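You operate a simulated robot arm through the tools that you are given. There is no shell and no other tool.

You are at the controls of a simulated two-armed robot. One attempt, no reset.

TASK
At the left station: brake on, mandrel free, latch pin out, latch up.
Fine: brake before mandrel; the spindle stays in and the arm stays shut.

Only the result counts: the job must be done as asked and must still hold three seconds after the hand-in. Knocking over, shifting, dropping, spilling or breaking anything else fails it.

THE ROBOT
Two 7-joint arms with fingered hands on one trunk that stands fixed in place. Base frame: the origin is at the foot of the trunk, x ahead of it, y to its left, z up. Units: mm, rad, N and s.
The left shoulder is at [28, 104, 1271], the right one opposite. With the tool pointing down near the work surface each hand reaches from about 220 to 560 mm from the base axis, measured 20 degrees to its own side. Payload 2.4 kg a hand.
Tool frame (each hand has its own): the origin (TCP) lies between the finger pads and is the grasp point; the fingertips stand 17 mm ahead of it; z points along the fingers, y is the line along which they close. The gripper opens to 88 mm; its body begins 47 mm behind the TCP. The gripper is a hand of 2 fingers: y runs from the thumb to the fingers, the wrist lies at [0, 0, -165] in the tool frame, and closing takes about 1.5 s.
Orientation is told as [roll, pitch, yaw] about the base's x, y, z axes, in that order, counted from this pose: with the fingers straight down and closing along the base's y, the tool's x points along the base's -x, its y along +y and its z along -z.

THE INTERFACE
- The arms move only by the tool nudge_tool. It takes "left_targets", "right_targets" or both (then of equal length, played together; a hand with none holds still); each is a list of rows, each a list of 6 numbers: the shift along the base's x, y, z in units of 100 mm (1.0 is 100 mm), then the turn, a rotation vector about the base's x, y, z in units of 45 degrees (1.0 is 45 degrees). In form: [[tx, ty, tz, wx, wy, wz], ...]. A call has 1 to 20 rows; each row is the pose to reach, as a shift and turn from the pose commanded when the call began. "left_gripper" and "right_gripper" are, for a hand that has rows, the opening, from 0 (shut) to 1 (fully open), set as the call begins (left out, the last holds). A call with a number of a shift or a turn outside -1 to 1 is refused whole. A row lasts 0.2 s, in which the tool goes at most 50 mm and 0.15 rad; a call with a longer step from one row to the next is refused whole, and so is a gripper value outside its range. Where a pose cannot be reached the arm comes as near as it can. A force on the tool above 60 N (or 10 N above the force at the start of the call, whichever is more), or a blocked arm, ends the call early, and 0.2 s more pass. The fingers move at their own pace (about 153 mm/s each) and stop on an object; they squeeze with about 32 N. The grip force told is the motor's: it shows also when the fingers shut on nothing. Time passes only in rows, and 0.2 s behind the last, so rows that repeat a pose let the fingers close. The reply holds the time, the measured pose of the TCP, the force on the tool along the base axes, the opening and the grip force, in the units named above and with some noise, with the torque about the TCP (base axes, N m) and any sound that the robot's microphone picked up, and new pictures: "views" is both (left out), scene, wrist or none (wrist: the cameras of the hands that moved).
- Cameras (640 x 400 px; columns grow to the right, rows downward): "scene" is now at [110.1, -42, 1203.4]; the picture's right is [-0.44, -0.90, 0.00], its down [-0.05, 0.02, -1.00] and it looks along [0.90, -0.44, -0.05] (base axes); focal length 214 px, centre (320, 200). "left" rides on the left gripper at [-50, 3, -63] in its tool frame; the picture's right is [-0.06, -1.00, 0.00], its down [0.78, -0.05, -0.62] and it looks along [0.62, -0.04, 0.79] (tool axes); focal length 275 px, centre (320, 200). "right" rides on the right gripper at [50, 3, -64] in its tool frame; the picture's right is [-0.06, 1.00, 0.00], its down [-0.78, -0.05, -0.62] and it looks along [-0.62, -0.04, 0.79] (tool axes); focal length 275 px, centre (320, 200). There is no depth. A picture from a camera that has moved, and an enlarged one, comes with that camera's place and axes in the base frame and with its lens.
- slide_trunk(by): moves the trunk up (or, below 0, down) by that many mm; the arms and the scene camera ride with it, the base frame stays. It gives what a move gives, with no picture.
- finger_targets(finger1, thumb_bend, hand): sets how far each is bent, from 0 (flat) to 1 (curled in); at 0.3 the hand is open as for a grip, at 0.7 the pads meet at the TCP. One left out holds its place. A second passes; each finger stops where it meets its share of the squeeze, and holds until it gets a number again. A gripper value or a shape takes the hand back. It gives what a move gives, with no picture; readings hold the bend of each and the force on the fingers (four entries, about 0 where the hand has none), thumb and palm.
- grasp_type(shape, hand): the hand has 2 fingers and takes this shape, open, in about a second: jaw (thumb against the fingers, like two jaws); tri (thumb and two fingers); tip (a fingertip pinch); poke (one finger out to press); point (the index stretched); flat (the hand flat); cup (the hand cupped); fist (a fist). The gripper value then closes the fingers along that shape, each until it touches; the sizes above hold for jaw. It gives what a move gives, with no picture.
- turn_head(pan, tilt): turns the head with the scene camera to pan (to the left, within 1.047 rad either way) and tilt (down, from -0.506 to 1.204), counted from straight ahead of the robot (the tilt from the chest, where the trunk bows). It gives what a move gives, and a new picture of the scene camera.
- zoom(camera, box): a new picture of the part [left, top, right, bottom] of that camera's present view, enlarged. No time passes.
- close_job(): hands the job in; it is judged then, once.

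Nothing tells you positions but the pictures and the camera data. Unless the task says otherwise, let go and move clear before handing in.

The tools are called after "Call:" as a command line: name --argument value ..., lists and objects as JSON in quotes. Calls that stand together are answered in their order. nudge_tool: Moves the arms, as the interface text tells. Its arguments: {"type":"object","properties":{"left_targets":{"type":"array","items":{"type":"array","items":{"type":"number"}}},"left_gripper":{"type":"number"},"right_targets":{"type":"array","items":{"type":"array","items":{"type":"number"}}},"right_gripper":{"type":"number"},"views":{"type":"string","enum":["both","scene","wrist","none"]}},"required":[]} The other tools are called the same way: slide_trunk (by) moves the trunk up or down; grasp_type (shape, hand) gives the hand a shape; finger_targets (finger1, thumb_bend, hand) moves the fingers one by one; turn_head (pan, tilt) turns the head that bears the scene camera; zoom (camera, box) takes an enlarged picture of a part of a camera's view; close_job () hands the job in.

At the start:

```text
time_s: 0.0
left_tool_pos: [300.9, -35.8, 1308.1]
left_tcp_rot: [0.001, 0.0, 0.0]
left_ft_force: [0.1, -0.8, -0.5]
left_wrist_torque: [-0.02, -0.01, 0.01]
left_finger_gap: 87.5
left_finger_force: 0.1
left_shape: jaw
left_bend: [0.3, 0.3]
left_finger forces: [0.0, 0.1, 0.0, 0.0, 0.0, 0.0]
right_tool_pos: [316.6, -379.9, 1332.1]
right_tcp_rot: [0.0, 0.0, -0.001]
right_ft_force: [0.3, 0.7, 0.3]
right_wrist_torque: [0.0, -0.04, 0.0]
right_finger_gap: 88.0
right_finger_force: 0.0
right_shape: jaw
right_bend: [0.3, 0.3]
right_finger forces: [0.1, 0.1, 0.0, 0.1, 0.0, 0.1]
trunk travel left (down, up): [-500.0, 350.0]
head pan, tilt (commanded): [-0.466, 0.031]
```

scene: 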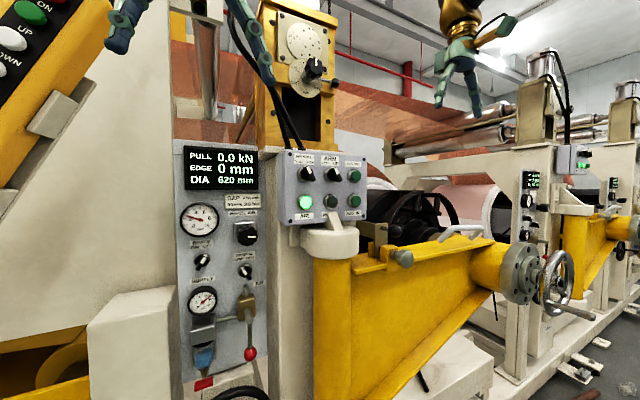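
right: 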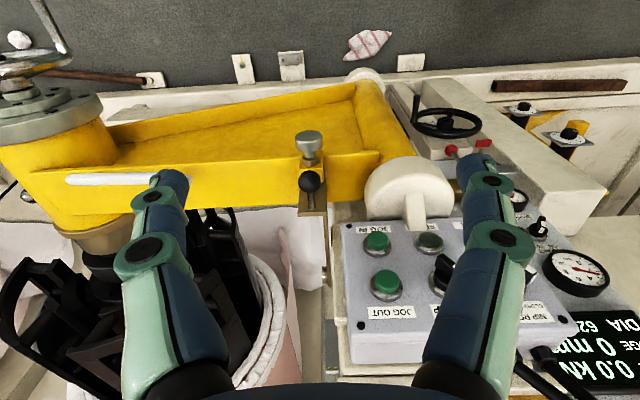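
left: 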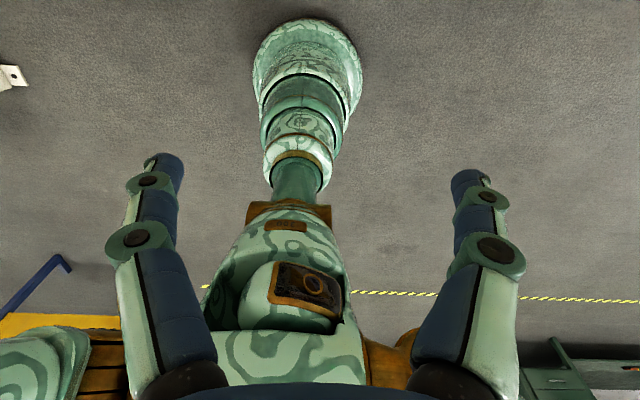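

I see a winder/unwind stand with a control box (three knobs, lit buttons), a yellow swing arm with a latch and a pin, and a second station further right. I'll zoom in to read the labels before moving anything.

Call:
zoom --camera "scene" --box '[270, 140, 380, 230]'

Call:
zoom --camera "scene" --box '[170, 130, 280, 400]'

Call:
zoom --camera "scene" --box '[300, 180, 500, 310]'

Call:
zoom --camera "right" --box '[240, 80, 600, 370]'

Call:
zoom --camera "scene" --box '[460, 120, 640, 330]'

```text
4.44 times, centred on (325, 185) of scene
camera zoom: at [110.1, -42.0, 1203.4], right [-0.44, -0.9, 0.0], down [-0.05, 0.02, -1.0], along [0.9, -0.44, -0.05], focal length 953 px, centre (298, 267)
```

zoom: 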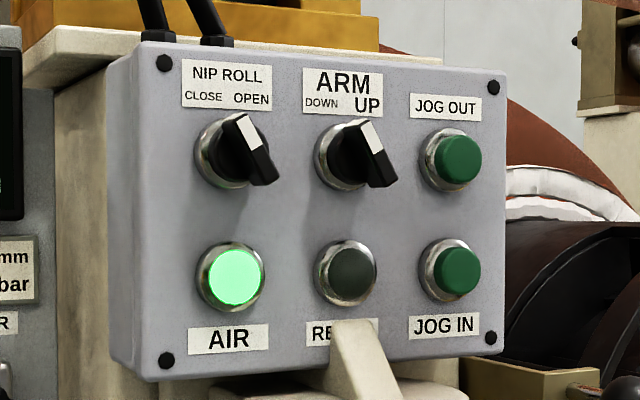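

```text
1.48 times, centred on (225, 265) of scene
camera zoom: at [110.1, -42.0, 1203.4], right [-0.44, -0.9, 0.0], down [-0.05, 0.02, -1.0], along [0.9, -0.44, -0.05], focal length 318 px, centre (461, 104)
```

zoom: 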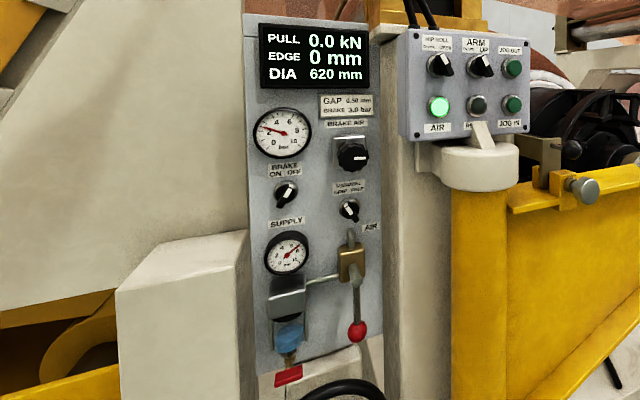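

```text
3.08 times, centred on (400, 245) of scene
camera zoom: at [110.1, -42.0, 1203.4], right [-0.44, -0.9, 0.0], down [-0.05, 0.02, -1.0], along [0.9, -0.44, -0.05], focal length 660 px, centre (74, 62)
```

zoom: 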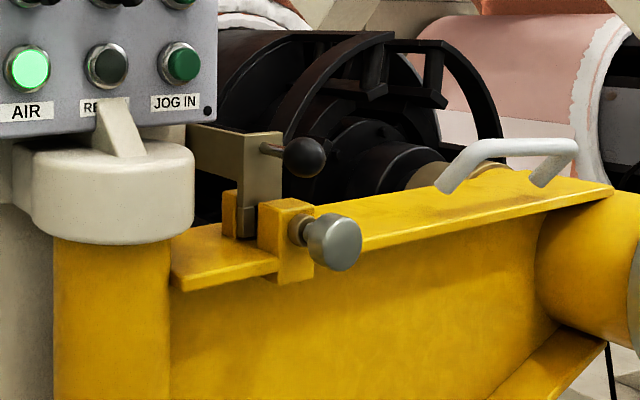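

```text
1.38 times, centred on (420, 225) of right
camera zoom: at [266.9, -376.5, 1396.7], right [0.06, 1.0, 0.0], down [0.78, -0.05, 0.62], along [0.62, -0.04, -0.79], focal length 380 px, centre (182, 166)
```

zoom: 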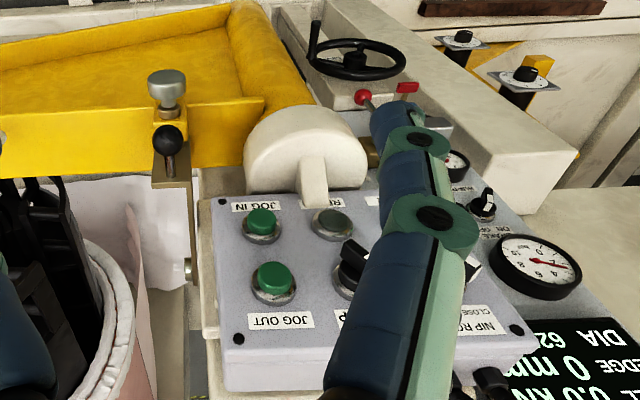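

```text
1.90 times, centred on (550, 225) of scene
camera zoom: at [110.1, -42.0, 1203.4], right [-0.44, -0.9, 0.0], down [-0.05, 0.02, -1.0], along [0.9, -0.44, -0.05], focal length 408 px, centre (-118, 152)
```

zoom: 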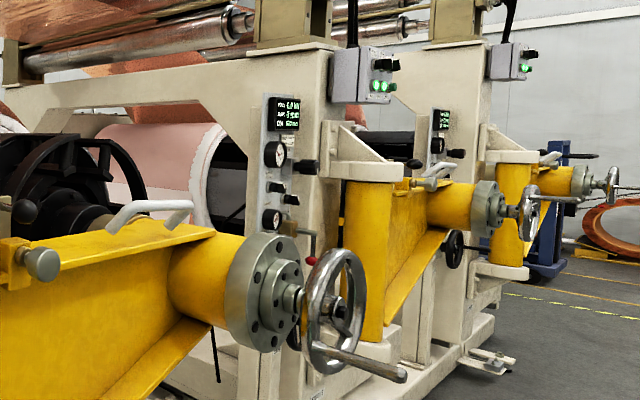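

The nearest panel has a BRAKE switch, a MANDREL-like switch, gauges and an air valve, and the yellow arm has a latch lever with a black ball and a silver pull-pin. I'll look left and right to be sure which one is the "left station" and zoom the labels.

Call:
zoom --camera "scene" --box '[175, 190, 270, 290]'

Call:
zoom --camera "scene" --box '[175, 285, 275, 400]'

Call:
turn_head --pan 0.6 --tilt 0.2

Call:
turn_head --pan -1.04 --tilt 0.2

Call:
turn_head --pan -0.4 --tilt 0.4

```text
4.00 times, centred on (222, 240) of scene
camera zoom: at [110.1, -42.0, 1203.4], right [-0.44, -0.9, 0.0], down [-0.05, 0.02, -1.0], along [0.9, -0.44, -0.05], focal length 858 px, centre (710, 40)
```

zoom: 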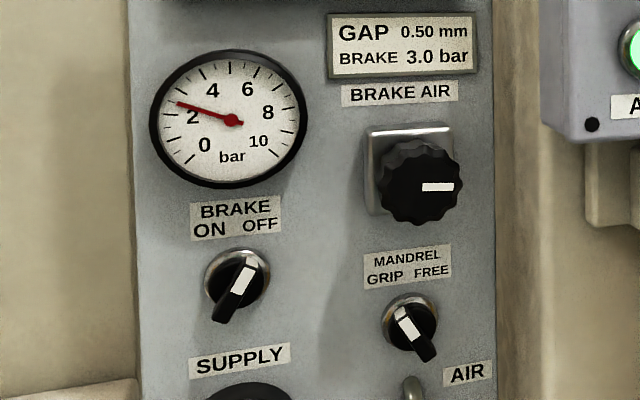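

```text
3.48 times, centred on (225, 342) of scene
camera zoom: at [110.1, -42.0, 1203.4], right [-0.44, -0.9, 0.0], down [-0.05, 0.02, -1.0], along [0.9, -0.44, -0.05], focal length 746 px, centre (650, -296)
```

zoom: 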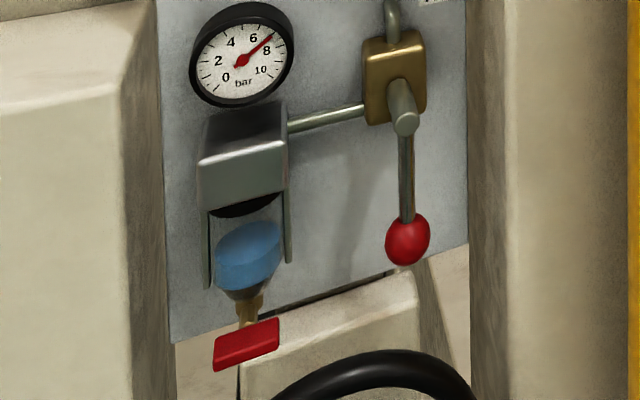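

```text
time_s: 1.3
left_tool_pos: [300.6, -34.2, 1308.4]
left_tcp_rot: [0.0, 0.001, 0.0]
left_ft_force: [0.4, 0.8, -0.4]
left_wrist_torque: [0.0, -0.01, 0.03]
left_finger_gap: 88.1
left_finger_force: 0.0
left_shape: jaw
left_bend: [0.3, 0.3]
left_finger forces: [0.0, 0.0, 0.1, 0.1, 0.1, 0.0]
right_tool_pos: [317.7, -381.0, 1332.4]
right_tcp_rot: [-0.001, 0.0, 0.001]
right_ft_force: [0.2, -0.3, 0.4]
right_wrist_torque: [0.01, 0.0, -0.01]
right_finger_gap: 87.8
right_finger_force: 0.1
right_shape: jaw
right_bend: [0.3, 0.3]
right_finger forces: [0.0, 0.1, 0.0, 0.0, 0.0, 0.0]
trunk travel left (down, up): [-500.0, 350.0]
head pan, tilt (commanded): [0.6, 0.201]
camera scene: at [107.6, 47.4, 1188.8], right [0.53, -0.85, 0.0], down [-0.18, -0.11, -0.98], along [0.83, 0.51, -0.21], focal length 214 px, centre (320, 200)
```

scene: 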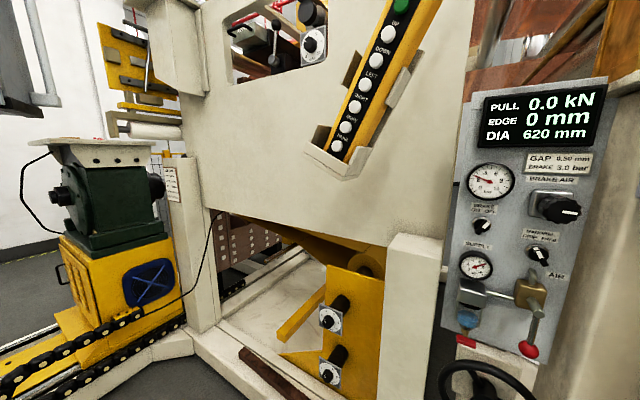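

```text
time_s: 3.0
left_tool_pos: [300.7, -35.5, 1308.3]
left_tcp_rot: [0.0, -0.001, 0.002]
left_ft_force: [0.1, 0.2, 0.2]
left_wrist_torque: [0.01, 0.0, 0.01]
left_finger_gap: 88.1
left_finger_force: 0.0
left_shape: jaw
left_bend: [0.3, 0.3]
left_finger forces: [0.1, 0.0, 0.0, 0.0, 0.1, 0.0]
right_tool_pos: [317.4, -379.8, 1331.9]
right_tcp_rot: [0.001, 0.001, 0.0]
right_ft_force: [0.6, 0.1, 0.1]
right_wrist_torque: [0.02, 0.02, 0.03]
right_finger_gap: 87.9
right_finger_force: 0.1
right_shape: jaw
right_bend: [0.3, 0.3]
right_finger forces: [0.0, 0.0, 0.0, 0.0, 0.1, 0.0]
trunk travel left (down, up): [-500.0, 350.0]
head pan, tilt (commanded): [-1.04, 0.201]
camera scene: at [102.2, -58.8, 1182.5], right [-0.61, -0.79, 0.0], down [-0.22, 0.17, -0.96], along [0.76, -0.59, -0.28], focal length 214 px, centre (320, 200)
```

scene: 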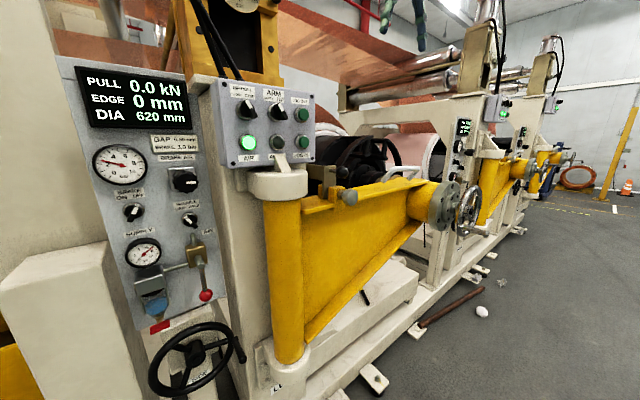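

```text
time_s: 4.0
left_tool_pos: [299.9, -34.0, 1307.8]
left_tcp_rot: [0.001, -0.001, 0.0]
left_ft_force: [-0.2, 0.4, -0.4]
left_wrist_torque: [0.01, 0.0, 0.01]
left_finger_gap: 87.9
left_finger_force: 0.0
left_shape: jaw
left_bend: [0.3, 0.3]
left_finger forces: [0.0, 0.0, 0.0, 0.0, 0.0, 0.0]
right_tool_pos: [317.2, -380.9, 1332.5]
right_tcp_rot: [0.0, 0.001, 0.0]
right_ft_force: [0.8, 0.0, 0.8]
right_wrist_torque: [0.02, 0.01, -0.01]
right_finger_gap: 87.5
right_finger_force: 0.0
right_shape: jaw
right_bend: [0.3, 0.3]
right_finger forces: [0.1, 0.0, 0.1, 0.0, 0.0, 0.1]
trunk travel left (down, up): [-500.0, 350.0]
head pan, tilt (commanded): [-0.4, 0.4]
camera scene: at [113.6, -37.8, 1171.3], right [-0.39, -0.92, 0.0], down [-0.36, 0.15, -0.92], along [0.85, -0.36, -0.39], focal length 214 px, centre (320, 200)
```

scene: 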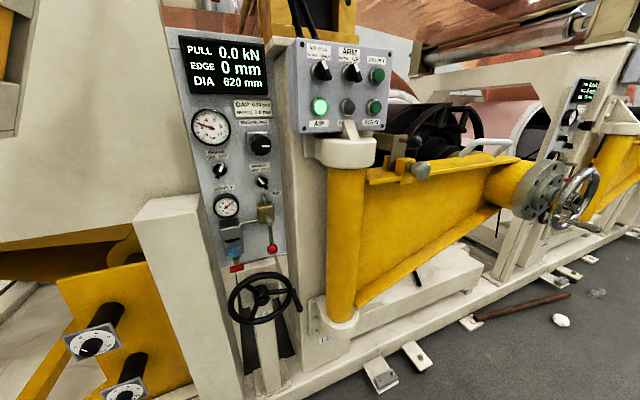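

The left station is the near one: BRAKE now points OFF (knob about x 618, y −15, z 1051), MANDREL points GRIP (about 613, −100, 1014), the pin knob is near (435, −402, 1056) and the latch ball near (465, −403, 1107). Next I'll turn the left hand to point forward at the panel so that its wrist camera can measure the two switches.

Call:
nudge_tool --left_targets '[[0.1, 0.02, -0.05, 0, -0.125, 0], [0.2, 0.04, -0.1, 0, -0.25, 0], [0.3, 0.06, -0.15, 0, -0.375, 0], [0.4, 0.08, -0.2, 0, -0.5, 0], [0.5, 0.1, -0.25, 0, -0.625, 0], [0.55, 0.12, -0.3, 0, -0.75, 0], [0.6, 0.14, -0.4, 0, -0.875, 0], [0.65, 0.16, -0.5, 0, -1, 0]]' --views "none"

Call:
nudge_tool --left_targets '[[0.1, 0.0, -0.1, 0, -0.125, 0], [0.2, 0.0, -0.2, 0, -0.25, 0], [0.3, 0.0, -0.3, 0, -0.375, 0], [0.4, 0.0, -0.4, 0, -0.5, 0], [0.5, 0.0, -0.5, 0, -0.625, 0], [0.55, 0.0, -0.6, 0, -0.75, 0], [0.6, 0.0, -0.7, 0, -0.875, 0], [0.65, 0.0, -0.8, 0, -1, 0]]'

```text
time_s: 5.8
left_tool_pos: [366.2, -18.0, 1257.2]
left_tcp_rot: [-0.001, -0.788, 0.0]
left_ft_force: [0.0, -0.3, 0.5]
left_wrist_torque: [0.04, 0.03, -0.02]
left_finger_gap: 87.8
left_finger_force: 0.0
left_shape: jaw
left_bend: [0.3, 0.3]
left_finger forces: [0.0, 0.0, 0.0, 0.0, 0.0, 0.1]
right_tool_pos: [316.7, -379.6, 1333.6]
right_tcp_rot: [0.001, 0.0, 0.0]
right_ft_force: [0.4, 0.9, 1.0]
right_wrist_torque: [0.02, 0.01, 0.0]
right_finger_gap: 87.8
right_finger_force: 0.1
right_shape: jaw
right_bend: [0.3, 0.3]
right_finger forces: [0.0, 0.2, 0.1, 0.0, 0.0, 0.0]
trunk travel left (down, up): [-500.0, 350.0]
head pan, tilt (commanded): [-0.4, 0.4]
```

```text
time_s: 7.6
left_tool_pos: [429.9, -18.4, 1178.9]
left_tcp_rot: [2.927, -1.569, -2.925]
left_ft_force: [0.4, 0.6, 0.0]
left_wrist_torque: [-0.03, -0.01, 0.0]
left_finger_gap: 87.6
left_finger_force: 0.1
left_shape: jaw
left_bend: [0.3, 0.3]
left_finger forces: [0.0, 0.1, 0.0, 0.0, 0.0, 0.1]
right_tool_pos: [316.4, -382.0, 1333.2]
right_tcp_rot: [0.0, 0.0, -0.001]
right_ft_force: [-0.2, 0.5, 0.2]
right_wrist_torque: [-0.03, -0.02, 0.04]
right_finger_gap: 88.0
right_finger_force: 0.0
right_shape: jaw
right_bend: [0.3, 0.3]
right_finger forces: [0.1, 0.0, 0.0, 0.0, 0.0, 0.1]
trunk travel left (down, up): [-500.0, 350.0]
head pan, tilt (commanded): [-0.4, 0.4]
camera scene: at [113.6, -38.1, 1171.3], right [-0.39, -0.92, 0.0], down [-0.36, 0.15, -0.92], along [0.85, -0.36, -0.39], focal length 214 px, centre (320, 200)
camera left: at [366.4, -15.5, 1227.8], right [0.0, -1.0, 0.06], down [-0.62, -0.05, -0.79], along [0.79, -0.04, -0.62], focal length 275 px, centre (320, 200)
```

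scene: 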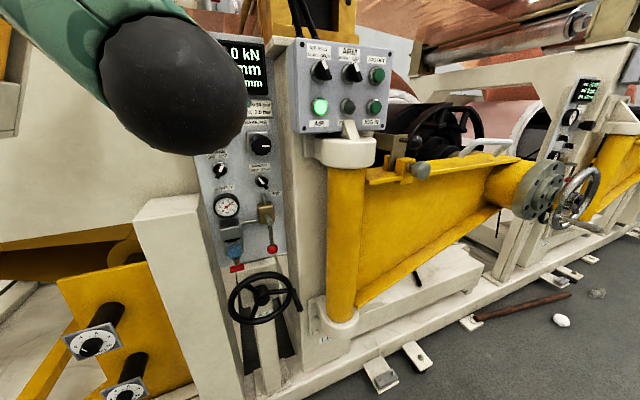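
left: 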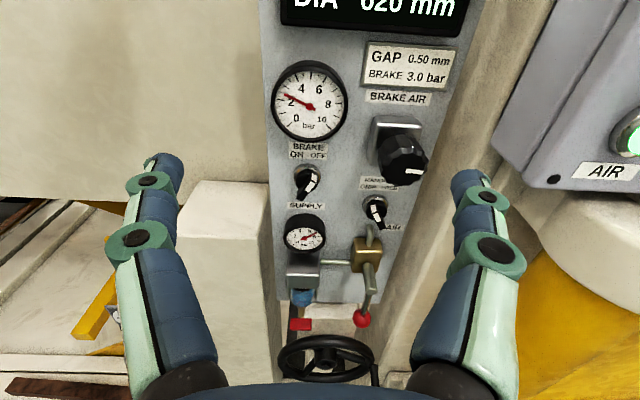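

The left wrist camera now faces the panel squarely; the brake switch sits near (624, −13, 1050) and the mandrel switch near (629, −101, 1009). I'll zoom in on the switches to get the handle angles and clearances.

Call:
zoom --camera "left" --box '[260, 130, 440, 250]'

Call:
zoom --camera "left" --box '[250, 0, 480, 140]'

Call:
zoom --camera "scene" --box '[350, 120, 470, 200]'

```text
3.33 times, centred on (350, 190) of left
camera zoom: at [366.4, -15.5, 1227.8], right [0.0, -1.0, 0.06], down [-0.62, -0.05, -0.79], along [0.79, -0.04, -0.62], focal length 918 px, centre (220, 233)
```

zoom: 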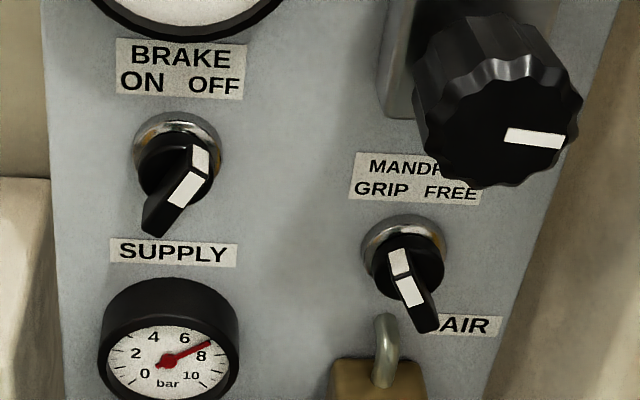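

```text
2.78 times, centred on (365, 70) of left
camera zoom: at [366.4, -15.5, 1227.8], right [0.0, -1.0, 0.06], down [-0.62, -0.05, -0.79], along [0.79, -0.04, -0.62], focal length 766 px, centre (195, 562)
```

zoom: 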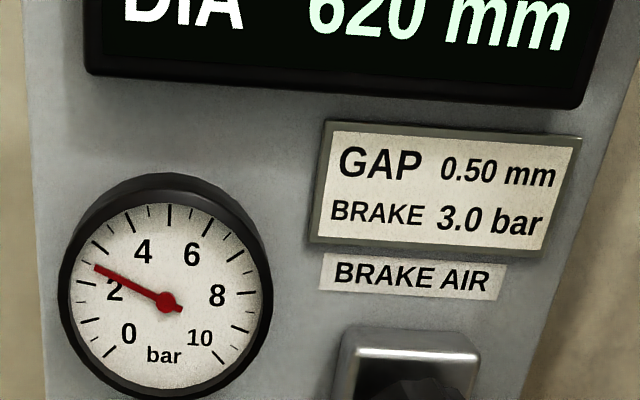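

```text
5.00 times, centred on (410, 160) of scene
camera zoom: at [113.6, -38.1, 1171.3], right [-0.39, -0.92, 0.0], down [-0.36, 0.15, -0.92], along [0.85, -0.36, -0.39], focal length 1072 px, centre (-130, 400)
```

zoom: 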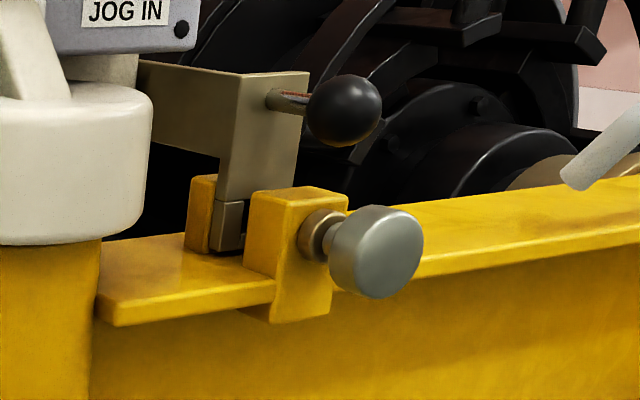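

Both switches have slim bar handles pointing about 30° off vertical (brake to OFF on the right, mandrel to GRIP on the left). I'll bring the left hand in front of the brake switch, rolled 30° and partly closed, so its jaws will straddle the bar, then re-measure.

Call:
nudge_tool --left_targets '[[0.1, 0.0, -0.12, 0.1, 0, 0], [0.2, 0.01, -0.24, 0.2, 0, 0], [0.3, 0.02, -0.36, 0.3, 0, 0], [0.4, 0.03, -0.48, 0.4, 0, 0], [0.5, 0.03, -0.6, 0.5, 0, 0], [0.6, 0.04, -0.72, 0.58, 0, 0], [0.65, 0.05, -0.84, 0.64, 0, 0], [0.7, 0.05, -0.95, 0.667, 0, 0], [0.7, 0.05, -0.95, 0.667, 0, 0]]' --left_gripper 0.5

```text
time_s: 9.6
left_tool_pos: [493.4, -35.6, 1100.5]
left_tcp_rot: [1.563, -1.046, -1.56]
left_ft_force: [-0.5, 0.1, -0.3]
left_wrist_torque: [-0.01, -0.02, 0.0]
left_finger_gap: 44.4
left_finger_force: 0.2
left_shape: jaw
left_bend: [0.72, 0.7]
left_finger forces: [0.1, 0.1, 0.0, 0.1, 0.0, 0.0]
left hand out of reach, approached as far as the arm can: row 6, 7, 8, 9
right_tool_pos: [316.6, -380.6, 1333.2]
right_tcp_rot: [0.0, -0.001, 0.001]
right_ft_force: [0.6, -0.6, -0.2]
right_wrist_torque: [0.01, 0.0, 0.02]
right_finger_gap: 87.6
right_finger_force: 0.1
right_shape: jaw
right_bend: [0.3, 0.3]
right_finger forces: [0.0, 0.1, 0.1, 0.0, 0.1, 0.0]
trunk travel left (down, up): [-500.0, 350.0]
head pan, tilt (commanded): [-0.4, 0.4]
camera scene: at [113.6, -37.8, 1171.3], right [-0.39, -0.92, 0.0], down [-0.36, 0.15, -0.92], along [0.85, -0.36, -0.39], focal length 214 px, centre (320, 200)
camera left: at [429.6, -57.1, 1145.0], right [0.0, -0.89, -0.45], down [-0.62, 0.35, -0.7], along [0.78, 0.28, -0.56], focal length 275 px, centre (320, 200)
```

scene: 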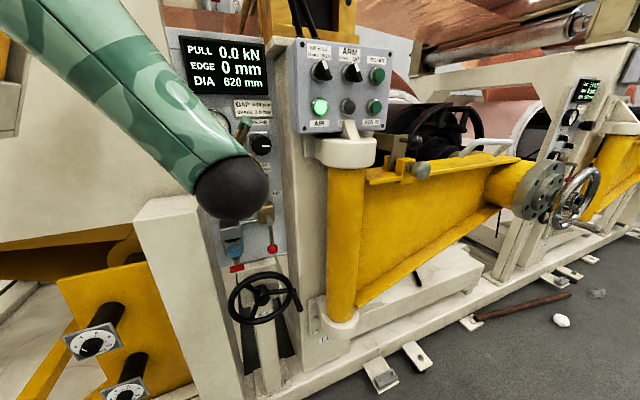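
left: 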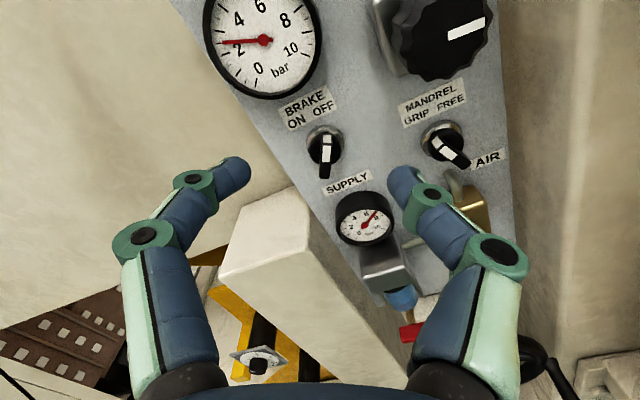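

The left arm reported it could not reach the last rows at this trunk height (it stopped near 493, −36, 1100), so something in the arm posture is limiting. I'll look at the arm's own posture with the head before picking a new trunk height.

Call:
turn_head --pan 0.8 --tilt 0.0

Call:
turn_head --pan 0.2 --tilt -0.3

```text
time_s: 11.0
left_tool_pos: [493.9, -34.6, 1100.8]
left_tcp_rot: [1.564, -1.048, -1.559]
left_ft_force: [0.2, 0.4, -0.2]
left_wrist_torque: [-0.04, 0.02, 0.0]
left_finger_gap: 44.2
left_finger_force: 0.0
left_shape: jaw
left_bend: [0.72, 0.7]
left_finger forces: [0.0, 0.0, 0.0, 0.0, 0.0, 0.0]
right_tool_pos: [316.8, -380.9, 1333.1]
right_tcp_rot: [0.001, -0.002, 0.001]
right_ft_force: [0.5, -0.3, 0.6]
right_wrist_torque: [0.03, -0.02, 0.01]
right_finger_gap: 87.9
right_finger_force: 0.0
right_shape: jaw
right_bend: [0.3, 0.3]
right_finger forces: [0.0, 0.0, 0.1, 0.0, 0.0, 0.1]
trunk travel left (down, up): [-500.0, 350.0]
head pan, tilt (commanded): [0.799, 0.0]
camera scene: at [106.7, 48.4, 1191.3], right [0.54, -0.84, 0.0], down [-0.16, -0.1, -0.98], along [0.83, 0.53, -0.18], focal length 214 px, centre (320, 200)
```

scene: 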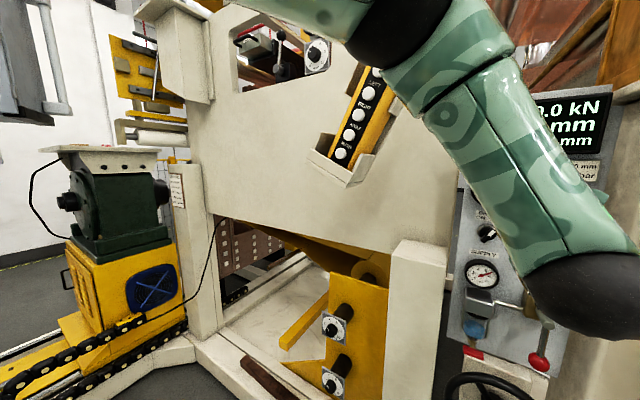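

```text
time_s: 12.0
left_tool_pos: [492.0, -33.7, 1100.7]
left_tcp_rot: [1.562, -1.048, -1.558]
left_ft_force: [0.3, -0.5, 0.3]
left_wrist_torque: [0.0, 0.0, -0.02]
left_finger_gap: 44.5
left_finger_force: 0.0
left_shape: jaw
left_bend: [0.72, 0.7]
left_finger forces: [0.0, 0.1, 0.0, 0.0, 0.1, 0.0]
right_tool_pos: [316.4, -381.2, 1333.7]
right_tcp_rot: [0.0, 0.001, -0.001]
right_ft_force: [0.0, 0.3, 0.7]
right_wrist_torque: [-0.03, 0.01, 0.01]
right_finger_gap: 87.8
right_finger_force: 0.2
right_shape: jaw
right_bend: [0.3, 0.3]
right_finger forces: [0.1, 0.0, 0.0, 0.0, 0.0, 0.0]
trunk travel left (down, up): [-500.0, 350.0]
head pan, tilt (commanded): [0.201, -0.3]
camera scene: at [105.3, 14.0, 1233.7], right [0.2, -0.98, 0.0], down [0.29, 0.06, -0.96], along [0.94, 0.19, 0.29], focal length 214 px, centre (320, 200)
```

scene: 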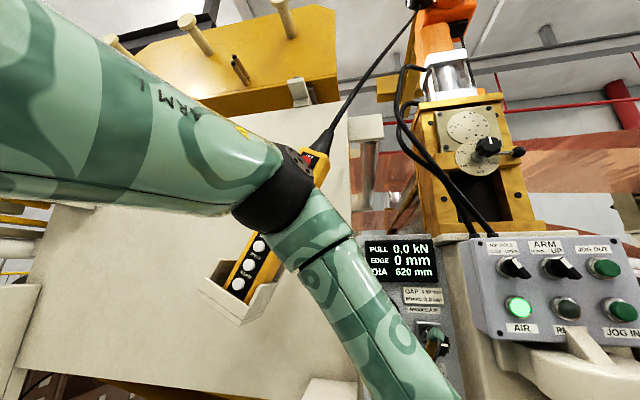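

The left elbow is high and forward with the forearm dropping straight down, so the wrist runs out of bend; lowering the trunk should let the forearm point forward. First I'll check where the right arm's elbow is, so lowering is safe.

Call:
turn_head --pan -0.9 --tilt -0.4

Call:
turn_head --pan -1.04 --tilt 0.6

```text
time_s: 13.4
left_tool_pos: [492.9, -35.4, 1100.2]
left_tcp_rot: [1.564, -1.046, -1.562]
left_ft_force: [0.7, -0.6, -0.1]
left_wrist_torque: [0.03, -0.01, 0.01]
left_finger_gap: 44.4
left_finger_force: 0.0
left_shape: jaw
left_bend: [0.72, 0.7]
left_finger forces: [0.0, 0.0, 0.0, 0.1, 0.1, 0.0]
right_tool_pos: [316.5, -380.2, 1333.8]
right_tcp_rot: [0.001, 0.0, 0.0]
right_ft_force: [0.6, -0.2, -0.4]
right_wrist_torque: [0.0, 0.0, 0.0]
right_finger_gap: 87.9
right_finger_force: 0.0
right_shape: jaw
right_bend: [0.3, 0.3]
right_finger forces: [0.0, 0.1, 0.1, 0.0, 0.0, 0.1]
trunk travel left (down, up): [-500.0, 350.0]
head pan, tilt (commanded): [-0.901, -0.4]
camera scene: at [95.7, -35.2, 1238.7], right [-0.44, -0.9, 0.0], down [0.32, -0.16, -0.93], along [0.84, -0.42, 0.36], focal length 214 px, centre (320, 200)
```

scene: 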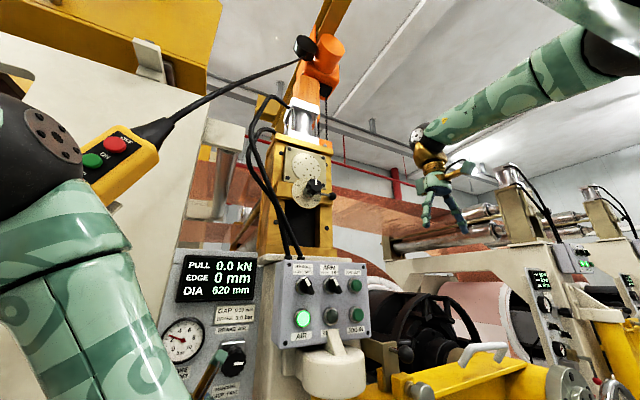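

```text
time_s: 14.6
left_tool_pos: [492.7, -36.0, 1100.1]
left_tcp_rot: [1.563, -1.047, -1.56]
left_ft_force: [0.1, 0.0, -0.3]
left_wrist_torque: [-0.03, -0.01, -0.03]
left_finger_gap: 44.3
left_finger_force: 0.0
left_shape: jaw
left_bend: [0.72, 0.7]
left_finger forces: [0.0, 0.1, 0.0, 0.0, 0.0, 0.0]
right_tool_pos: [317.2, -380.0, 1332.4]
right_tcp_rot: [0.001, -0.001, 0.0]
right_ft_force: [-0.4, -0.2, -0.2]
right_wrist_torque: [0.0, -0.01, 0.02]
right_finger_gap: 87.9
right_finger_force: 0.1
right_shape: jaw
right_bend: [0.3, 0.3]
right_finger forces: [0.0, 0.0, 0.0, 0.0, 0.1, 0.0]
trunk travel left (down, up): [-500.0, 350.0]
head pan, tilt (commanded): [-1.04, 0.6]
camera scene: at [96.1, -35.7, 1237.8], right [-0.45, -0.89, 0.0], down [0.31, -0.15, -0.94], along [0.84, -0.42, 0.35], focal length 214 px, centre (320, 200)
```

scene: 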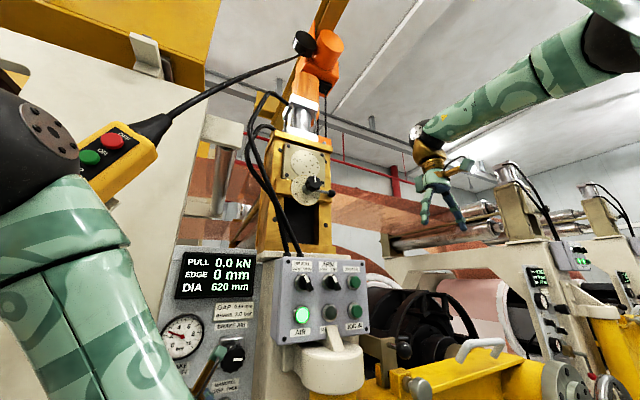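

The head did not finish its last turn, so it may be held up; the right elbow sits back and high, which is fine for lowering. I'll retreat the left hand a bit, then re-aim the head.

Call:
nudge_tool --left_targets '[[-0.1, 0.0, 0.1, -0.1, 0, 0], [-0.2, 0.0, 0.2, -0.2, 0, 0], [-0.3, 0.0, 0.3, -0.3, 0, 0], [-0.4, 0.0, 0.4, -0.4, 0, 0], [-0.5, 0.0, 0.5, -0.5, 0, 0], [-0.6, 0.0, 0.6, -0.6, 0, 0], [-0.7, 0.0, 0.7, -0.667, 0, 0]]' --views "none"

Call:
turn_head --pan -0.5 --tilt 0.3

```text
time_s: 16.2
left_tool_pos: [422.4, -37.3, 1171.7]
left_tcp_rot: [-1.835, -1.57, 1.834]
left_ft_force: [0.2, -0.4, 0.7]
left_wrist_torque: [-0.03, -0.02, -0.01]
left_finger_gap: 44.4
left_finger_force: 0.1
left_shape: jaw
left_bend: [0.72, 0.7]
left_finger forces: [0.0, 0.0, 0.1, 0.1, 0.0, 0.1]
right_tool_pos: [316.7, -380.6, 1333.2]
right_tcp_rot: [-0.001, -0.001, 0.001]
right_ft_force: [0.4, -0.3, 0.1]
right_wrist_torque: [0.01, 0.0, 0.01]
right_finger_gap: 88.0
right_finger_force: 0.0
right_shape: jaw
right_bend: [0.3, 0.3]
right_finger forces: [0.0, 0.0, 0.0, 0.0, 0.0, 0.1]
trunk travel left (down, up): [-500.0, 350.0]
head pan, tilt (commanded): [-1.04, 0.6]
```

```text
time_s: 17.2
left_tool_pos: [424.1, -34.9, 1170.8]
left_tcp_rot: [1.272, -1.571, -1.272]
left_ft_force: [-0.8, 0.2, 0.4]
left_wrist_torque: [0.01, 0.01, -0.02]
left_finger_gap: 44.3
left_finger_force: 0.0
left_shape: jaw
left_bend: [0.72, 0.7]
left_finger forces: [0.0, 0.0, 0.0, 0.1, 0.0, 0.0]
right_tool_pos: [315.8, -379.7, 1331.9]
right_tcp_rot: [-0.001, -0.001, 0.0]
right_ft_force: [0.1, 0.1, 0.2]
right_wrist_torque: [-0.02, 0.0, 0.0]
right_finger_gap: 87.8
right_finger_force: 0.1
right_shape: jaw
right_bend: [0.3, 0.3]
right_finger forces: [0.0, 0.1, 0.0, 0.1, 0.1, 0.0]
trunk travel left (down, up): [-500.0, 350.0]
head pan, tilt (commanded): [-0.499, 0.3]
camera scene: at [97.2, -36.1, 1236.1], right [-0.45, -0.9, 0.0], down [0.29, -0.14, -0.95], along [0.85, -0.42, 0.32], focal length 214 px, centre (320, 200)
```

scene: 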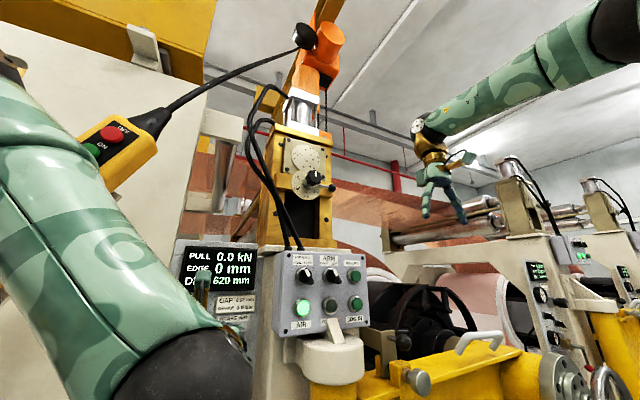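

The left wrist is right in front of the head and blocks its tilt. I'll swing the left hand out to its own side, then re-aim the head.

Call:
nudge_tool --left_targets '[[0.04, 0.15, 0.0, 0, 0, 0], [0.08, 0.3, 0.0, 0, 0, 0], [0.12, 0.45, 0.0, 0, 0, 0], [0.16, 0.6, 0.0, 0, 0, 0], [0.2, 0.75, 0.0, 0, 0, 0], [0.24, 0.9, 0.0, 0, 0, 0], [0.24, 1.0, 0.0, 0, 0, 0]]' --views "none"

Call:
turn_head --pan -0.5 --tilt 0.3

```text
time_s: 18.8
left_tool_pos: [440.0, 37.7, 1181.8]
left_tcp_rot: [0.097, -1.57, -0.095]
left_ft_force: [0.6, 0.5, -0.4]
left_wrist_torque: [0.0, 0.03, -0.02]
left_finger_gap: 44.3
left_finger_force: 0.1
left_shape: jaw
left_bend: [0.72, 0.7]
left_finger forces: [0.0, 0.1, 0.1, 0.0, 0.0, 0.0]
left hand out of reach, approached as far as the arm can: row 5, 6, 7
right_tool_pos: [316.9, -380.1, 1334.1]
right_tcp_rot: [0.001, 0.0, -0.001]
right_ft_force: [-0.6, 0.4, 0.1]
right_wrist_torque: [-0.01, 0.01, 0.0]
right_finger_gap: 88.1
right_finger_force: 0.2
right_shape: jaw
right_bend: [0.3, 0.3]
right_finger forces: [0.0, 0.0, 0.0, 0.0, 0.0, 0.1]
trunk travel left (down, up): [-500.0, 350.0]
head pan, tilt (commanded): [-0.499, 0.3]
```

```text
time_s: 19.4
left_tool_pos: [439.9, 36.9, 1183.8]
left_tcp_rot: [0.061, -1.57, -0.058]
left_ft_force: [-0.4, 0.6, 0.0]
left_wrist_torque: [0.01, -0.02, -0.01]
left_finger_gap: 44.6
left_finger_force: 0.0
left_shape: jaw
left_bend: [0.72, 0.7]
left_finger forces: [0.0, 0.0, 0.0, 0.0, 0.1, 0.1]
right_tool_pos: [316.5, -380.8, 1332.2]
right_tcp_rot: [-0.001, 0.0, -0.001]
right_ft_force: [0.1, -0.2, 0.4]
right_wrist_torque: [0.02, -0.02, 0.03]
right_finger_gap: 87.9
right_finger_force: 0.1
right_shape: jaw
right_bend: [0.3, 0.3]
right_finger forces: [0.0, 0.0, 0.1, 0.0, 0.0, 0.0]
trunk travel left (down, up): [-500.0, 350.0]
head pan, tilt (commanded): [-0.499, 0.3]
camera scene: at [98.3, -35.6, 1235.0], right [-0.44, -0.9, 0.0], down [0.28, -0.14, -0.95], along [0.86, -0.41, 0.31], focal length 214 px, centre (320, 200)
```

scene: 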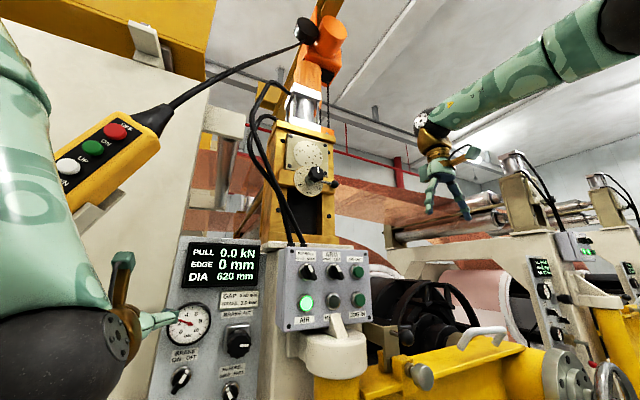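

The head is still stuck looking up; it may have wedged by panning right while tilted up. I'll bring it back to centre first and then tilt it down.

Call:
turn_head --pan 0.1 --tilt -0.3

Call:
turn_head --pan -0.1 --tilt 0.3

```text
time_s: 20.4
left_tool_pos: [440.5, 37.3, 1182.9]
left_tcp_rot: [0.067, -1.57, -0.066]
left_ft_force: [0.6, 0.1, -0.1]
left_wrist_torque: [-0.02, 0.02, -0.01]
left_finger_gap: 44.2
left_finger_force: 0.1
left_shape: jaw
left_bend: [0.72, 0.7]
left_finger forces: [0.0, 0.0, 0.0, 0.0, 0.0, 0.0]
right_tool_pos: [316.3, -379.7, 1332.8]
right_tcp_rot: [0.0, -0.001, 0.001]
right_ft_force: [-0.5, -1.0, 0.1]
right_wrist_torque: [0.04, 0.04, 0.01]
right_finger_gap: 88.1
right_finger_force: 0.1
right_shape: jaw
right_bend: [0.3, 0.3]
right_finger forces: [0.1, 0.0, 0.1, 0.0, 0.0, 0.0]
trunk travel left (down, up): [-500.0, 350.0]
head pan, tilt (commanded): [0.099, -0.3]
camera scene: at [106.5, 6.0, 1233.7], right [0.1, -1.0, 0.0], down [0.29, 0.03, -0.96], along [0.95, 0.09, 0.29], focal length 214 px, centre (320, 200)
```

scene: 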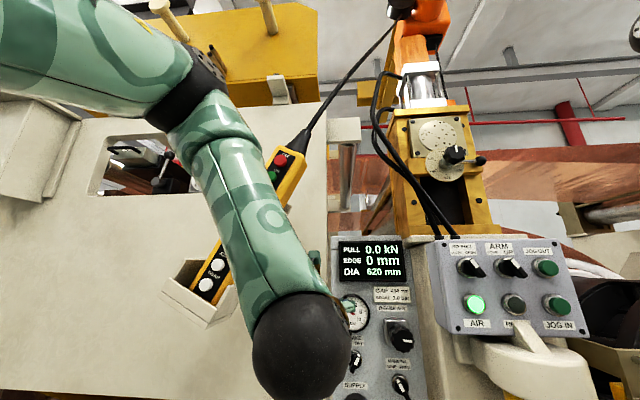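

```text
time_s: 21.4
left_tool_pos: [439.4, 36.4, 1182.8]
left_tcp_rot: [0.071, -1.57, -0.068]
left_ft_force: [0.4, -0.8, -0.4]
left_wrist_torque: [0.01, -0.03, 0.02]
left_finger_gap: 44.7
left_finger_force: 0.1
left_shape: jaw
left_bend: [0.72, 0.7]
left_finger forces: [0.1, 0.0, 0.0, 0.1, 0.0, 0.0]
right_tool_pos: [316.8, -380.3, 1333.3]
right_tcp_rot: [-0.001, 0.001, 0.0]
right_ft_force: [0.2, -0.8, 0.0]
right_wrist_torque: [-0.01, 0.01, 0.0]
right_finger_gap: 88.1
right_finger_force: 0.1
right_shape: jaw
right_bend: [0.3, 0.3]
right_finger forces: [0.1, 0.0, 0.1, 0.0, 0.0, 0.0]
trunk travel left (down, up): [-500.0, 350.0]
head pan, tilt (commanded): [-0.099, 0.3]
camera scene: at [121.2, -10.9, 1180.6], right [-0.1, -1.0, 0.0], down [-0.29, 0.03, -0.96], along [0.95, -0.09, -0.3], focal length 214 px, centre (320, 200)
```

scene: 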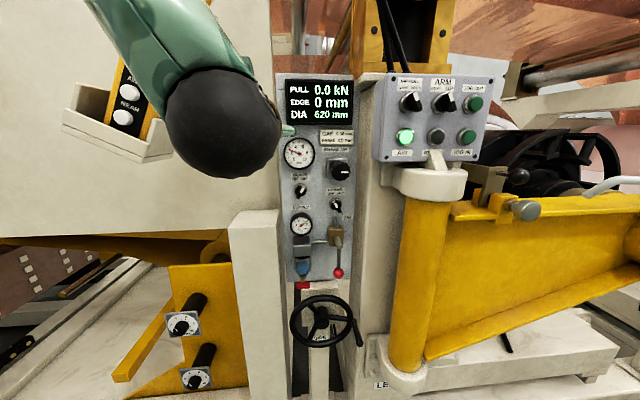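

The head is free again and looks squarely at the left station. Both arms are clear of the machine, so I'll lower the trunk 200 mm to get the forearms pointing forward, then bring the left hand back up level with the switches.

Call:
slide_trunk --by -200

Call:
turn_head --pan -0.2 --tilt 0.1

```text
time_s: 23.6
left_tool_pos: [439.8, 37.2, 982.0]
left_tcp_rot: [-2.306, -1.57, 2.307]
left_ft_force: [0.7, 0.2, 0.6]
left_wrist_torque: [0.0, 0.02, 0.0]
left_finger_gap: 44.4
left_finger_force: 0.0
left_shape: jaw
left_bend: [0.72, 0.7]
left_finger forces: [0.0, 0.0, 0.0, 0.0, 0.0, 0.1]
right_tool_pos: [316.7, -380.9, 1132.7]
right_tcp_rot: [0.002, -0.002, -0.002]
right_ft_force: [-0.5, 0.3, -1.4]
right_wrist_torque: [-0.02, -0.03, -0.01]
right_finger_gap: 87.9
right_finger_force: 0.2
right_shape: jaw
right_bend: [0.3, 0.3]
right_finger forces: [0.1, 0.0, 0.0, 0.0, 0.0, 0.0]
trunk travel left (down, up): [-300.0, 550.0]
head pan, tilt (commanded): [-0.099, 0.3]
```

```text
time_s: 24.3
left_tool_pos: [439.2, 36.7, 982.6]
left_tcp_rot: [0.593, -1.571, -0.593]
left_ft_force: [0.7, -0.3, 0.2]
left_wrist_torque: [0.01, 0.0, -0.05]
left_finger_gap: 44.5
left_finger_force: 0.0
left_shape: jaw
left_bend: [0.72, 0.7]
left_finger forces: [0.0, 0.0, 0.1, 0.1, 0.0, 0.1]
right_tool_pos: [316.5, -381.0, 1132.2]
right_tcp_rot: [0.0, 0.001, 0.001]
right_ft_force: [-0.5, 0.2, 0.8]
right_wrist_torque: [0.0, 0.01, 0.0]
right_finger_gap: 87.4
right_finger_force: 0.1
right_shape: jaw
right_bend: [0.3, 0.3]
right_finger forces: [0.1, 0.0, 0.0, 0.0, 0.0, 0.0]
trunk travel left (down, up): [-300.0, 550.0]
head pan, tilt (commanded): [-0.201, 0.099]
camera scene: at [123.6, -20.0, 998.1], right [-0.2, -0.98, 0.0], down [-0.1, 0.02, -0.99], along [0.98, -0.2, -0.1], focal length 214 px, centre (320, 200)
```

scene: 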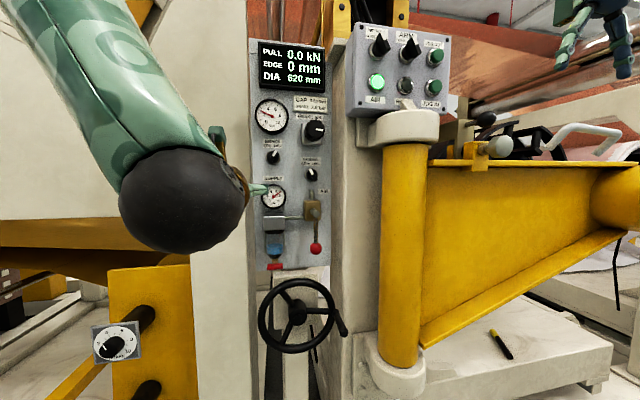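

The trunk is down and everything is clear, with a good frontal view of the station. I'll zoom in to triangulate the switches, pin and latch from this lower viewpoint.

Call:
zoom --camera "scene" --box '[245, 90, 335, 220]'

Call:
zoom --camera "scene" --box '[420, 80, 560, 180]'

Call:
nudge_tool --left_targets '[[0.0, -0.1, 0.12, 0, 0, 0], [0.0, -0.2, 0.24, 0, 0, 0], [0.0, -0.3, 0.36, 0, 0, 0], [0.0, -0.4, 0.48, 0, 0, 0], [0.0, -0.5, 0.6, 0, 0, 0], [0.0, -0.5, 0.72, 0, 0, 0], [0.0, -0.5, 0.84, 0, 0, 0], [0.0, -0.5, 0.95, 0, 0, 0]]'

```text
3.08 times, centred on (290, 155) of scene
camera zoom: at [123.6, -20.0, 998.1], right [-0.2, -0.98, 0.0], down [-0.1, 0.02, -0.99], along [0.98, -0.2, -0.1], focal length 660 px, centre (412, 338)
```

zoom: 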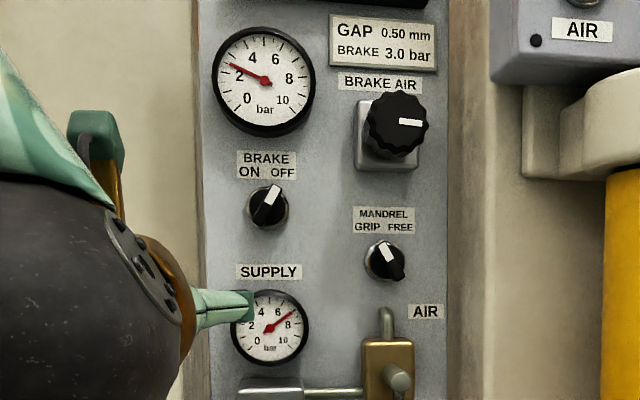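

```text
4.00 times, centred on (490, 130) of scene
camera zoom: at [123.6, -20.0, 998.1], right [-0.2, -0.98, 0.0], down [-0.1, 0.02, -0.99], along [0.98, -0.2, -0.1], focal length 858 px, centre (-360, 480)
```

zoom: 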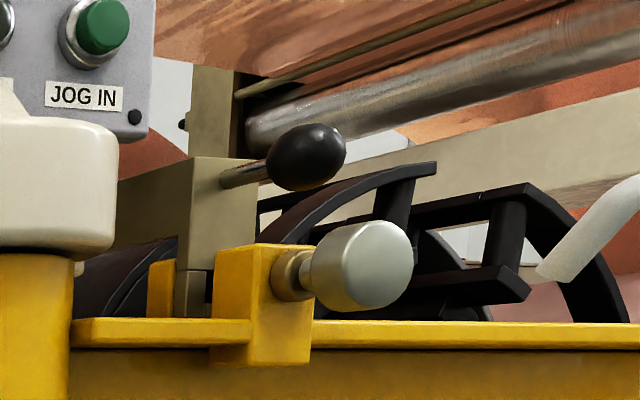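

```text
time_s: 26.1
left_tool_pos: [441.7, -13.9, 1077.4]
left_tcp_rot: [0.458, -1.571, -0.457]
left_ft_force: [0.9, 0.2, 0.0]
left_wrist_torque: [-0.01, 0.02, 0.03]
left_finger_gap: 44.1
left_finger_force: 0.0
left_shape: jaw
left_bend: [0.72, 0.7]
left_finger forces: [0.0, 0.0, 0.0, 0.0, 0.1, 0.0]
right_tool_pos: [317.1, -381.0, 1133.0]
right_tcp_rot: [0.001, 0.0, 0.0]
right_ft_force: [-0.7, -0.3, -1.0]
right_wrist_torque: [0.0, 0.02, 0.02]
right_finger_gap: 88.0
right_finger_force: 0.0
right_shape: jaw
right_bend: [0.3, 0.3]
right_finger forces: [0.1, 0.0, 0.0, 0.0, 0.0, 0.0]
trunk travel left (down, up): [-300.0, 550.0]
head pan, tilt (commanded): [-0.201, 0.099]
camera scene: at [123.6, -20.0, 998.1], right [-0.2, -0.98, 0.0], down [-0.1, 0.02, -0.99], along [0.98, -0.2, -0.1], focal length 214 px, centre (320, 200)
camera left: at [376.5, -10.0, 1127.2], right [0.0, -1.0, 0.06], down [-0.62, -0.05, -0.78], along [0.79, -0.04, -0.62], focal length 275 px, centre (320, 200)
```

scene: 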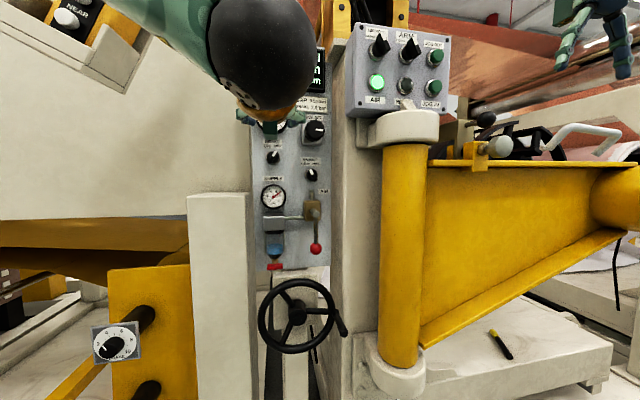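
left: 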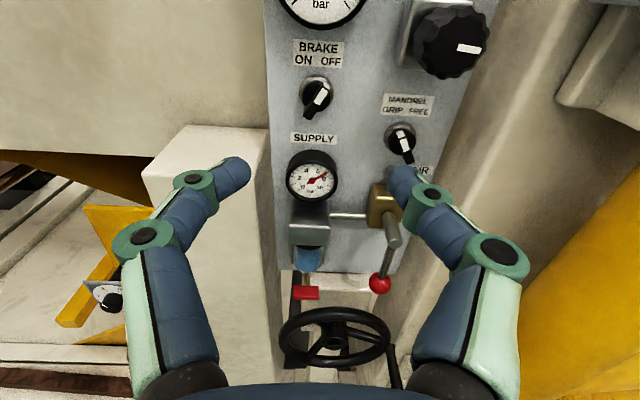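

The left hand now reaches freely; the brake switch measures about (628, −12, 1047) and the mandrel switch about (625, −99, 1010). I'll roll the left hand 30° and advance to just short of the brake handle, keeping the jaws half open.

Call:
nudge_tool --left_targets '[[0.12, 0.0, -0.04, 0.1, 0, 0], [0.24, 0.0, -0.08, 0.2, 0, 0], [0.36, 0.0, -0.12, 0.3, 0, 0], [0.48, 0.01, -0.16, 0.4, 0, 0], [0.6, 0.01, -0.2, 0.5, 0, 0], [0.72, 0.02, -0.24, 0.58, 0, 0], [0.84, 0.02, -0.28, 0.64, 0, 0], [0.96, 0.02, -0.3, 0.667, 0, 0], [0.96, 0.02, -0.3, 0.667, 0, 0]]'

```text
time_s: 28.1
left_tool_pos: [535.2, -12.2, 1046.1]
left_tcp_rot: [1.571, -1.046, -1.57]
left_ft_force: [-0.3, -0.9, -0.1]
left_wrist_torque: [-0.02, -0.01, -0.02]
left_finger_gap: 44.5
left_finger_force: 0.1
left_shape: jaw
left_bend: [0.72, 0.7]
left_finger forces: [0.0, 0.1, 0.0, 0.0, 0.0, 0.1]
right_tool_pos: [315.8, -380.0, 1132.7]
right_tcp_rot: [-0.001, 0.0, 0.002]
right_ft_force: [-0.1, -0.6, 0.2]
right_wrist_torque: [0.0, -0.01, -0.03]
right_finger_gap: 88.1
right_finger_force: 0.2
right_shape: jaw
right_bend: [0.3, 0.3]
right_finger forces: [0.0, 0.0, 0.0, 0.0, 0.1, 0.1]
trunk travel left (down, up): [-300.0, 550.0]
head pan, tilt (commanded): [-0.201, 0.099]
camera scene: at [123.6, -20.0, 998.1], right [-0.2, -0.98, 0.0], down [-0.1, 0.02, -0.99], along [0.98, -0.2, -0.1], focal length 214 px, centre (320, 200)
camera left: at [471.9, -33.7, 1091.8], right [0.0, -0.89, -0.45], down [-0.62, 0.35, -0.7], along [0.79, 0.28, -0.55], focal length 275 px, centre (320, 200)
```

scene: 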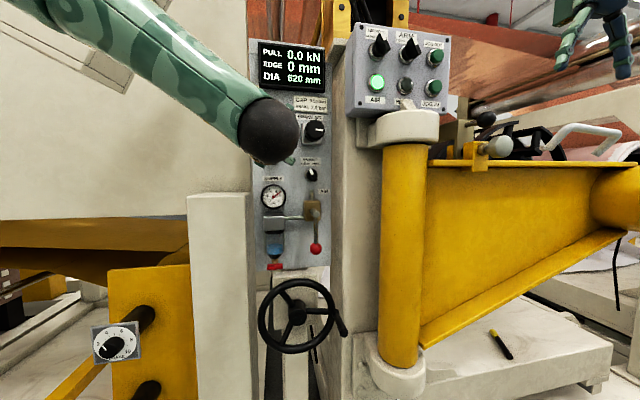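
left: 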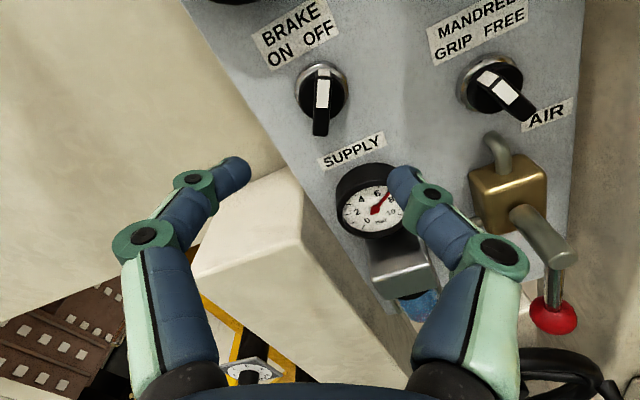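

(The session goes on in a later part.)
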